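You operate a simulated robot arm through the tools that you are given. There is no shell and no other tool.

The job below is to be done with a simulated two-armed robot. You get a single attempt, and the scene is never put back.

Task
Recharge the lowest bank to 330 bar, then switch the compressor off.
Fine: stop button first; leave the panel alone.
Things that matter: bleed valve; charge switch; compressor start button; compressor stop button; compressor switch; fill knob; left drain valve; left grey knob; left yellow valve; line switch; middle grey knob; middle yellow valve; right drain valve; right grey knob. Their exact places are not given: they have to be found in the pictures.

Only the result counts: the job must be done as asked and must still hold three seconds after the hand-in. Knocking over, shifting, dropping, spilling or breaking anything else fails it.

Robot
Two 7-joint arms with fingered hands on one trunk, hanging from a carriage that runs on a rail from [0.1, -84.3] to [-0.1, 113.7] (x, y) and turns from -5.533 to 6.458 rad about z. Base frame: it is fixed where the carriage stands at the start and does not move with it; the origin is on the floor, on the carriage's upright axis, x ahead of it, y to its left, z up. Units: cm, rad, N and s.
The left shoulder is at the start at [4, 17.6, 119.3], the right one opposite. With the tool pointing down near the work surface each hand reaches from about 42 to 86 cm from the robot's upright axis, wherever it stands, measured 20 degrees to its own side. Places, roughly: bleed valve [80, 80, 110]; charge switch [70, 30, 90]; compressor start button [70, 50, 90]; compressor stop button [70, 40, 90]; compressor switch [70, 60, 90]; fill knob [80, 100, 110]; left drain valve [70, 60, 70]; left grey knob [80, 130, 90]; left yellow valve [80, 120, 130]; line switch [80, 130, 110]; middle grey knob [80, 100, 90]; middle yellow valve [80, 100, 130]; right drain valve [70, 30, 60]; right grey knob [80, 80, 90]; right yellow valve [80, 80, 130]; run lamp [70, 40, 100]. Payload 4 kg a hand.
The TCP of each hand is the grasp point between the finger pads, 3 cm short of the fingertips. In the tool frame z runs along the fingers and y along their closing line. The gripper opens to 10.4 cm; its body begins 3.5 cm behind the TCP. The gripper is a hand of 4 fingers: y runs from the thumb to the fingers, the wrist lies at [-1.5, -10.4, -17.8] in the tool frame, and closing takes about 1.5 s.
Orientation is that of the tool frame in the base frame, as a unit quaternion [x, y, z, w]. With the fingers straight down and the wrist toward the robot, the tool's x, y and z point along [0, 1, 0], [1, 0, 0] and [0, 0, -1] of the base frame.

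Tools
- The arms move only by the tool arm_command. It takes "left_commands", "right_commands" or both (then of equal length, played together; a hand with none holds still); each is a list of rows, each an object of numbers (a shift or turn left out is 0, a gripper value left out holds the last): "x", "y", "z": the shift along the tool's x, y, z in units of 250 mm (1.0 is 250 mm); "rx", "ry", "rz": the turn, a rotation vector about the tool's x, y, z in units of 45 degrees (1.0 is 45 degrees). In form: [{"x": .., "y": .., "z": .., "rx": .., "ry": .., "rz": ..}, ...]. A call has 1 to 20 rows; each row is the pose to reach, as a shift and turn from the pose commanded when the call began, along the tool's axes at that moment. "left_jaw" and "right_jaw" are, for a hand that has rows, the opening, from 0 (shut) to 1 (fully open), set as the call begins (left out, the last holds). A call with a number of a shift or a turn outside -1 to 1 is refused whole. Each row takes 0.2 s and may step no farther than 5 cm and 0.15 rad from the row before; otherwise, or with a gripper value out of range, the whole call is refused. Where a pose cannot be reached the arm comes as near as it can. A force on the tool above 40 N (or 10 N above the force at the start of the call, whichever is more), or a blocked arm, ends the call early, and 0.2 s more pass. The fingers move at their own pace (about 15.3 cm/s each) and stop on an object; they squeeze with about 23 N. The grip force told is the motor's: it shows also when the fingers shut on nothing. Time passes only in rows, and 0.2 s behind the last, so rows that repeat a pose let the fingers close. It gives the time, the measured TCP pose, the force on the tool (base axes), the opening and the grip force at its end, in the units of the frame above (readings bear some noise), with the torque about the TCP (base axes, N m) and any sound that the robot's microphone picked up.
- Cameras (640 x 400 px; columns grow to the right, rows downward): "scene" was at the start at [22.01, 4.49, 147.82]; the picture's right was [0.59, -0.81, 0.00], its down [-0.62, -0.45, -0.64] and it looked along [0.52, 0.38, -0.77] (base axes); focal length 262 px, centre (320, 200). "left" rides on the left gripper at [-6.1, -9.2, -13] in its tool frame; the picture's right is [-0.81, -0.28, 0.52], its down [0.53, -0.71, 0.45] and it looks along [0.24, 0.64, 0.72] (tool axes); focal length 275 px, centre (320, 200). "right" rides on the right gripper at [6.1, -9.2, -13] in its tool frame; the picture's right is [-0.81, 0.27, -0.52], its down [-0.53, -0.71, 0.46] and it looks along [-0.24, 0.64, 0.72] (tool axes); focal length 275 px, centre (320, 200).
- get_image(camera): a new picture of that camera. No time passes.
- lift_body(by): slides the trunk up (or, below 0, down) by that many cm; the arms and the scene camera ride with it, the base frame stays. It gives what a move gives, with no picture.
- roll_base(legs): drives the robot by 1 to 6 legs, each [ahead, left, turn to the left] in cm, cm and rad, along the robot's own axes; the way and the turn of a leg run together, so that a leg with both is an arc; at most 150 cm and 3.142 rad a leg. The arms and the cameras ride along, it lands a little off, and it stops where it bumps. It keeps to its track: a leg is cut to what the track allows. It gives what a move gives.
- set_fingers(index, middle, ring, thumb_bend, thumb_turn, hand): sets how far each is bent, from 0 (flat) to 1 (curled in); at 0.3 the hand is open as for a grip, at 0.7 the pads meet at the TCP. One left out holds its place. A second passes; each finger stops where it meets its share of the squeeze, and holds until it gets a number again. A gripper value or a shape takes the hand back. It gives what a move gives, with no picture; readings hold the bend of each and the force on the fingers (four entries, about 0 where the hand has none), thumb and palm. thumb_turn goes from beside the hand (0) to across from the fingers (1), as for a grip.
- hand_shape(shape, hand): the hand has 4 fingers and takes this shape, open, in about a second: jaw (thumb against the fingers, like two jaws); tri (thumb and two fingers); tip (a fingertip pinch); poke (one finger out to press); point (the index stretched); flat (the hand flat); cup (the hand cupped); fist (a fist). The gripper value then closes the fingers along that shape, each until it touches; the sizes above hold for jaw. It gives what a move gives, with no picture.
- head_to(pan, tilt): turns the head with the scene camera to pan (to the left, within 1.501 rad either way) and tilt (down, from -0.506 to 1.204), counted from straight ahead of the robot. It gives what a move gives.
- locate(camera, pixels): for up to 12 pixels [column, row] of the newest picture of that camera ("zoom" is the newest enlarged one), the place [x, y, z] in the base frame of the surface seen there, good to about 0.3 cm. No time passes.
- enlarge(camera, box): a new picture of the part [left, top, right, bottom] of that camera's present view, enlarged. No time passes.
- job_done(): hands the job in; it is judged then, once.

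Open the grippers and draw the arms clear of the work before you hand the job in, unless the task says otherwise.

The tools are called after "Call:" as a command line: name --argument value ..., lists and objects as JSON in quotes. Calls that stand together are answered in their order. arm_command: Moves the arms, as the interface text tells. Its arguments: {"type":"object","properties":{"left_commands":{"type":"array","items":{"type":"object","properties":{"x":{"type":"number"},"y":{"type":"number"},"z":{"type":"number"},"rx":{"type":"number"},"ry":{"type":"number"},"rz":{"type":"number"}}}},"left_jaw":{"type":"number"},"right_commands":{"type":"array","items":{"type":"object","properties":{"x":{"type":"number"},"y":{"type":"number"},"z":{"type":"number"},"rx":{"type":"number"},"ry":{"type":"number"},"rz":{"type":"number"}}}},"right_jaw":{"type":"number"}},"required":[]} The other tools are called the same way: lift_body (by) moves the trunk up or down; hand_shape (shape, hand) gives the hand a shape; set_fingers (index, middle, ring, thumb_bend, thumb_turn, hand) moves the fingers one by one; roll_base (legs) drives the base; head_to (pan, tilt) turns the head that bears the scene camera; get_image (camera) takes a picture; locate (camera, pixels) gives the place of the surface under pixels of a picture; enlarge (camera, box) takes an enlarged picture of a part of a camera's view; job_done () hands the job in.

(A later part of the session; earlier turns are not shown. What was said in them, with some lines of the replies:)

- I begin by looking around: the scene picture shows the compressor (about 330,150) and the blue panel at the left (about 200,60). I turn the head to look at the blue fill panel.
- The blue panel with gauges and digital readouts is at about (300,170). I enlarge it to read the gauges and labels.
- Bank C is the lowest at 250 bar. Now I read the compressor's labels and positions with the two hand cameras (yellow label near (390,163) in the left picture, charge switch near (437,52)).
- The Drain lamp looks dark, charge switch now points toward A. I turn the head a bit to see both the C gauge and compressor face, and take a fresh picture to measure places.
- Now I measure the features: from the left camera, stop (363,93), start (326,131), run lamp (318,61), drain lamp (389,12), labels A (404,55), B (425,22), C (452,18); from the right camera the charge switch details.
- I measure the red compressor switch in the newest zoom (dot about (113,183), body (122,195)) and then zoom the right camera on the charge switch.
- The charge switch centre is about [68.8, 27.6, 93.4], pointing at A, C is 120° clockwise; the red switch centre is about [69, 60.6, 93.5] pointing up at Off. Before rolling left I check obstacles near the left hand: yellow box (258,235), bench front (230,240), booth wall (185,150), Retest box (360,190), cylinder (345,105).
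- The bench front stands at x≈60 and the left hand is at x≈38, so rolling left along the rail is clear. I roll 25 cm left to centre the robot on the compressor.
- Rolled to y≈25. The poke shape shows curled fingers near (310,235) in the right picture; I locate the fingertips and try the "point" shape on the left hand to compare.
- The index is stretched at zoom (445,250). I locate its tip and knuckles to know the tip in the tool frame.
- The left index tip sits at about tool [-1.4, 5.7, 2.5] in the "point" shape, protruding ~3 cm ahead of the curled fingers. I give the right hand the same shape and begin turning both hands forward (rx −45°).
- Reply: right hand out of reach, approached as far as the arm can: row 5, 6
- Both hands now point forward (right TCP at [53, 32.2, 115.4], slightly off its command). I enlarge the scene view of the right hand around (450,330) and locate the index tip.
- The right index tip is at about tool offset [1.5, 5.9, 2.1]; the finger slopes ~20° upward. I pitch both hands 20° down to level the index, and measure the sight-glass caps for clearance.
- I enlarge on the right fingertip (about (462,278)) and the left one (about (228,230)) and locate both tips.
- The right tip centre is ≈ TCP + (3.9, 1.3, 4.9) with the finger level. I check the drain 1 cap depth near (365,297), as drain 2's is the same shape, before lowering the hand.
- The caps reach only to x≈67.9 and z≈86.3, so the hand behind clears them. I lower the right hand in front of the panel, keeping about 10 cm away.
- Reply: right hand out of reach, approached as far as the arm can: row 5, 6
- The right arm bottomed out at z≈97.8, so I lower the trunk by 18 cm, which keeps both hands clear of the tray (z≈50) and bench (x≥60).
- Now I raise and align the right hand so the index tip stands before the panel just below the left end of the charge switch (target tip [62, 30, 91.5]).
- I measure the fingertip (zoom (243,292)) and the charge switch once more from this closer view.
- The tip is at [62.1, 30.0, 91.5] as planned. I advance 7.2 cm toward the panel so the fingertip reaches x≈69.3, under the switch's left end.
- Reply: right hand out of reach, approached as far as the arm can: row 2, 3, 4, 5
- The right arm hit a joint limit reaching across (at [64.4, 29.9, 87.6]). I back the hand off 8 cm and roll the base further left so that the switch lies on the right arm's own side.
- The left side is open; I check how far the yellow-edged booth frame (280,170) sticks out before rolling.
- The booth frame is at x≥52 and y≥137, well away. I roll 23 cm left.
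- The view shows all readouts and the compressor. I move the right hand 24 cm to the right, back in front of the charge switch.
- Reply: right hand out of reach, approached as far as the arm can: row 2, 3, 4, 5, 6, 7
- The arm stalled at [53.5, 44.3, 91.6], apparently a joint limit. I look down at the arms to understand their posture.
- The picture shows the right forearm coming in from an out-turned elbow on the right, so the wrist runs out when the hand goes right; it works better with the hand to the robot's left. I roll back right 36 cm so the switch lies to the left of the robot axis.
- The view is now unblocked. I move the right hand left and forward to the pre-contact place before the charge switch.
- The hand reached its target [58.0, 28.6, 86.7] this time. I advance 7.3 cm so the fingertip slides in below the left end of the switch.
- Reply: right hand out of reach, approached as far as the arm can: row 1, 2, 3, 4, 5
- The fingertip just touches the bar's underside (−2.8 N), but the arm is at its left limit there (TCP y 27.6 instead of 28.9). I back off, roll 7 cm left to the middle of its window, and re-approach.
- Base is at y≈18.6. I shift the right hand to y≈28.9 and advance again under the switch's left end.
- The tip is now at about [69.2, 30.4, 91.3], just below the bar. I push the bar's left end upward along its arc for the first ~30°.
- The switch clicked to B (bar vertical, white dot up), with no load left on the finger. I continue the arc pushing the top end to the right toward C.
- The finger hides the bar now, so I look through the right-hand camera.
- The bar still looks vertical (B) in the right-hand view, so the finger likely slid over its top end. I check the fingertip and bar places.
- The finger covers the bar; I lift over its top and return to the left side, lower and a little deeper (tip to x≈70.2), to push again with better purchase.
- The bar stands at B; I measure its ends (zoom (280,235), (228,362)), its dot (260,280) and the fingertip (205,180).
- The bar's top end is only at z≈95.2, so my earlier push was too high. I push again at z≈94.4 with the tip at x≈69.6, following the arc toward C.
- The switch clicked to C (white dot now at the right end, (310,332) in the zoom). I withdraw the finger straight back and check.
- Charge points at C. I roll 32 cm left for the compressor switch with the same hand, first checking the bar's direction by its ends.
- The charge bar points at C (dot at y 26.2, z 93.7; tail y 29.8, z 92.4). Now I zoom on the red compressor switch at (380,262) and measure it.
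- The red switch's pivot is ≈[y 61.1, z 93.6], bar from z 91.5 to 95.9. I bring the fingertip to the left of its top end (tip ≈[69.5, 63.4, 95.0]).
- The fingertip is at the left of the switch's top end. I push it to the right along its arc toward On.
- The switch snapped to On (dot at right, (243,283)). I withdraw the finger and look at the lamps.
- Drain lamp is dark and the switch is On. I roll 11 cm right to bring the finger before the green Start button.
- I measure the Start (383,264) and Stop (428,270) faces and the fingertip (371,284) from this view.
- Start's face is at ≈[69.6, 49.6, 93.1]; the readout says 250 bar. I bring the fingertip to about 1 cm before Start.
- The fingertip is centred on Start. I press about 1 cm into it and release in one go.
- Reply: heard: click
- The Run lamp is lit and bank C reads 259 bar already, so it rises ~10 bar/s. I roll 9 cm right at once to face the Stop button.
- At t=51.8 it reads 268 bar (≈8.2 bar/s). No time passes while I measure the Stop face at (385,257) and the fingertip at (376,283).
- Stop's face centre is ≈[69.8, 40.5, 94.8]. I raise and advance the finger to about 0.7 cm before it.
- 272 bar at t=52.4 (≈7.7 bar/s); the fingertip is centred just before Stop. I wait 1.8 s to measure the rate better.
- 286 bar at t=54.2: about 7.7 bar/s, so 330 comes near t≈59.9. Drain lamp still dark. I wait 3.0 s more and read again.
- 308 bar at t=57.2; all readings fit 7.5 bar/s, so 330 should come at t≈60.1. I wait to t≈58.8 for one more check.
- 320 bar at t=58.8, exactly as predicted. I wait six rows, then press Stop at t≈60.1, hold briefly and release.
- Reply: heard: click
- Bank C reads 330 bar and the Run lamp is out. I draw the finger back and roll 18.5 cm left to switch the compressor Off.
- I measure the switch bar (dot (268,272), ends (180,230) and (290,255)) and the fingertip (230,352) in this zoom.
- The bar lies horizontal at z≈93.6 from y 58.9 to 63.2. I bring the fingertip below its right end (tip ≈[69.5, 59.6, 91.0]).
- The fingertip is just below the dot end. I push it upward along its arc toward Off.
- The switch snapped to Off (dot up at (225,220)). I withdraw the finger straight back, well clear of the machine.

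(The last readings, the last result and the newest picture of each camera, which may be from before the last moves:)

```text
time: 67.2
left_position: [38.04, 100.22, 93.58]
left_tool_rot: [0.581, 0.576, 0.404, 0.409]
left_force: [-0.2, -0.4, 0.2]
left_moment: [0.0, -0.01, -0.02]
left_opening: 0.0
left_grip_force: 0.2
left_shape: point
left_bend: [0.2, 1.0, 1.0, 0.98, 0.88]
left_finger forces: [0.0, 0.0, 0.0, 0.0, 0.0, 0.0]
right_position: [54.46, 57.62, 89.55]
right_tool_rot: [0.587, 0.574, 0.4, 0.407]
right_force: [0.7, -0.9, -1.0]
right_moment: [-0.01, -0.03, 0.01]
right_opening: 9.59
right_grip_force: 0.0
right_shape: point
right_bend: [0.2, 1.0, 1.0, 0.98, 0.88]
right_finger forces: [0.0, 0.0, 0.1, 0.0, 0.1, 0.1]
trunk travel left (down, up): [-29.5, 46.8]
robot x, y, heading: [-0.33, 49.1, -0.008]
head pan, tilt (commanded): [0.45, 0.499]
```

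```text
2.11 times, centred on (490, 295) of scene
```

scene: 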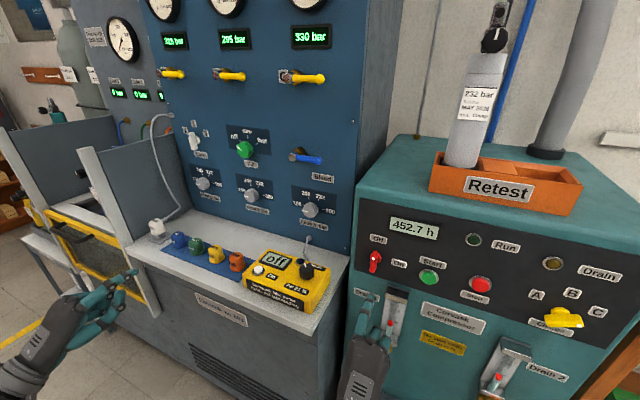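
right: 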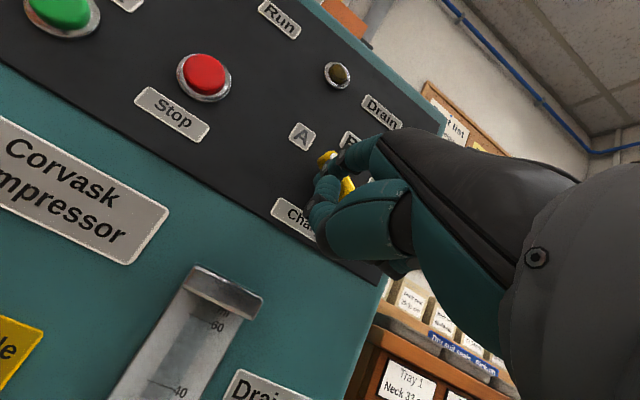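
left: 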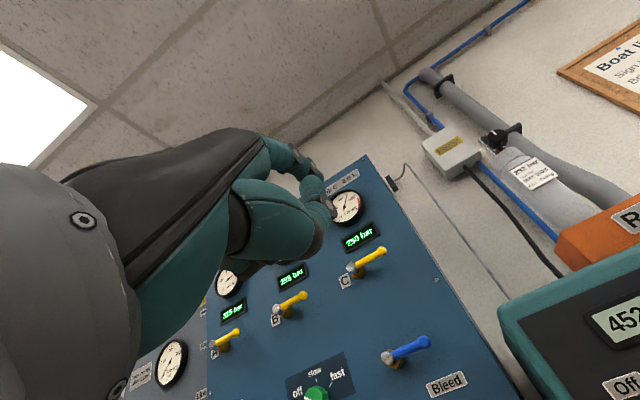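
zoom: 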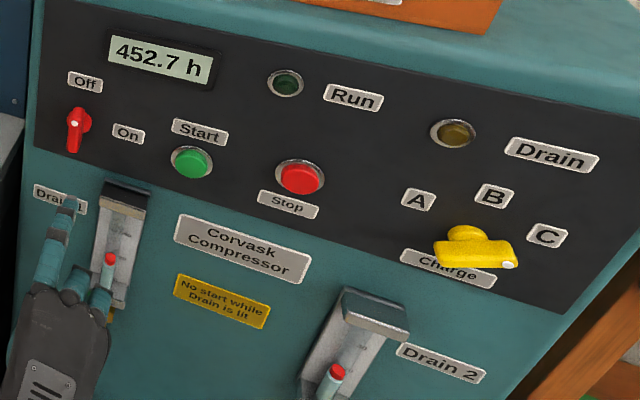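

Everything reads right: A 315, B 295, C 330 bar, switch Off, lamps dark. I open both hands in the clear and take a last look.

Call:
hand_shape --shape "jaw" --hand "right"

Call:
hand_shape --shape "jaw" --hand "left"

Call:
get_image --camera "scene"

Call:
enlarge --camera "scene" --box '[270, 10, 370, 80]'

```text
time: 68.1
left_position: [38.11, 100.15, 93.63]
left_tool_rot: [0.581, 0.576, 0.404, 0.409]
left_force: [-0.2, 0.0, 0.0]
left_moment: [-0.01, 0.0, -0.01]
left_opening: 0.04
left_grip_force: 0.0
left_shape: point
left_bend: [0.2, 1.0, 1.0, 0.98, 0.88]
left_finger forces: [0.0, 0.0, 0.1, 0.0, 0.1, 0.1]
right_position: [54.46, 57.61, 89.53]
right_tool_rot: [0.586, 0.574, 0.401, 0.407]
right_force: [-0.7, 1.3, 0.3]
right_moment: [0.02, -0.03, 0.03]
right_opening: 10.36
right_grip_force: 0.1
right_shape: jaw
right_bend: [0.3, 0.3, 0.3, 0.3, 0.97]
right_finger forces: [0.0, 0.1, 0.0, 0.0, 0.0, 0.0]
trunk travel left (down, up): [-29.5, 46.8]
robot x, y, heading: [0.16, 49.27, -0.004]
head pan, tilt (commanded): [0.45, 0.499]
```

```text
time: 69.0
left_position: [38.11, 100.25, 93.65]
left_tool_rot: [0.581, 0.576, 0.405, 0.409]
left_force: [-0.1, 0.5, -0.1]
left_moment: [0.0, 0.02, 0.0]
left_opening: 10.36
left_grip_force: 0.0
left_shape: jaw
left_bend: [0.3, 0.3, 0.3, 0.3, 0.97]
left_finger forces: [0.0, 0.1, 0.0, 0.0, 0.0, 0.0]
right_position: [54.44, 57.51, 89.48]
right_tool_rot: [0.586, 0.574, 0.401, 0.407]
right_force: [-0.6, -0.2, -0.2]
right_moment: [0.01, 0.01, 0.01]
right_opening: 10.38
right_grip_force: 0.1
right_shape: jaw
right_bend: [0.3, 0.3, 0.3, 0.3, 0.97]
right_finger forces: [0.0, 0.1, 0.1, 0.0, 0.1, 0.0]
trunk travel left (down, up): [-29.5, 46.8]
robot x, y, heading: [-0.3, 49.25, -0.007]
head pan, tilt (commanded): [0.45, 0.499]
```

```text
taken
```

scene: 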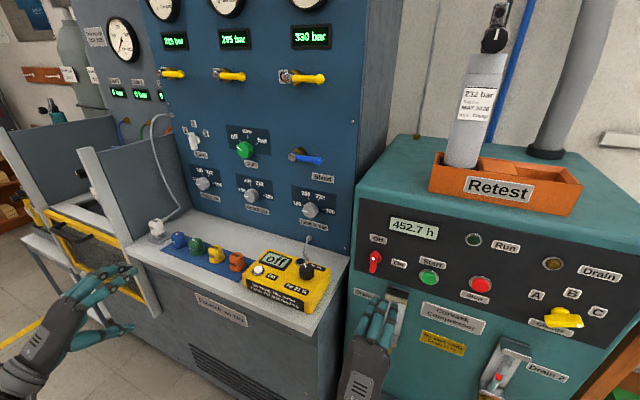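

```text
5.71 times, centred on (320, 45) of scene
```

zoom: 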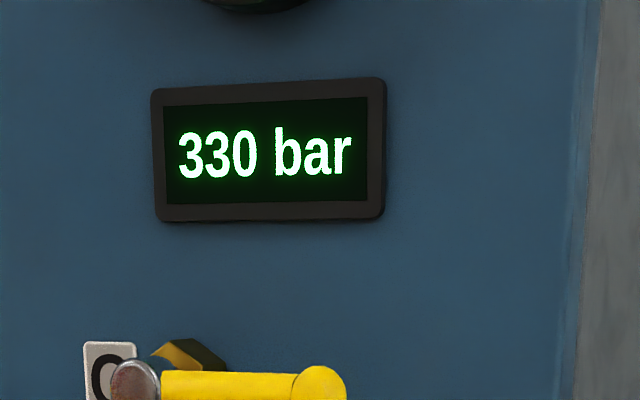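

Bank C holds steady at 330 bar, the compressor was stopped with the button and then switched off, the panel is untouched, and both hands are open and clear. I hand the job in.

Call:
job_done

```text
The job is handed in.
```

The lowest bank, Bank C, is recharged to 330 bar. It started at 250 bar and still read 330 about nine seconds after the stop, when I handed in.

- **Charging:** I set the charge switch from A to C, turned the compressor switch on and pressed Start. The Drain lamp stayed dark throughout.
- **Shutdown:** I pressed Stop first, then turned the compressor switch to Off. The Run lamp is out.
- **Panel:** I left the fill panel alone; Banks A and B still read 315 and 295 bar.

I left the charge switch pointing at C. Both hands are open and clear of the machine.
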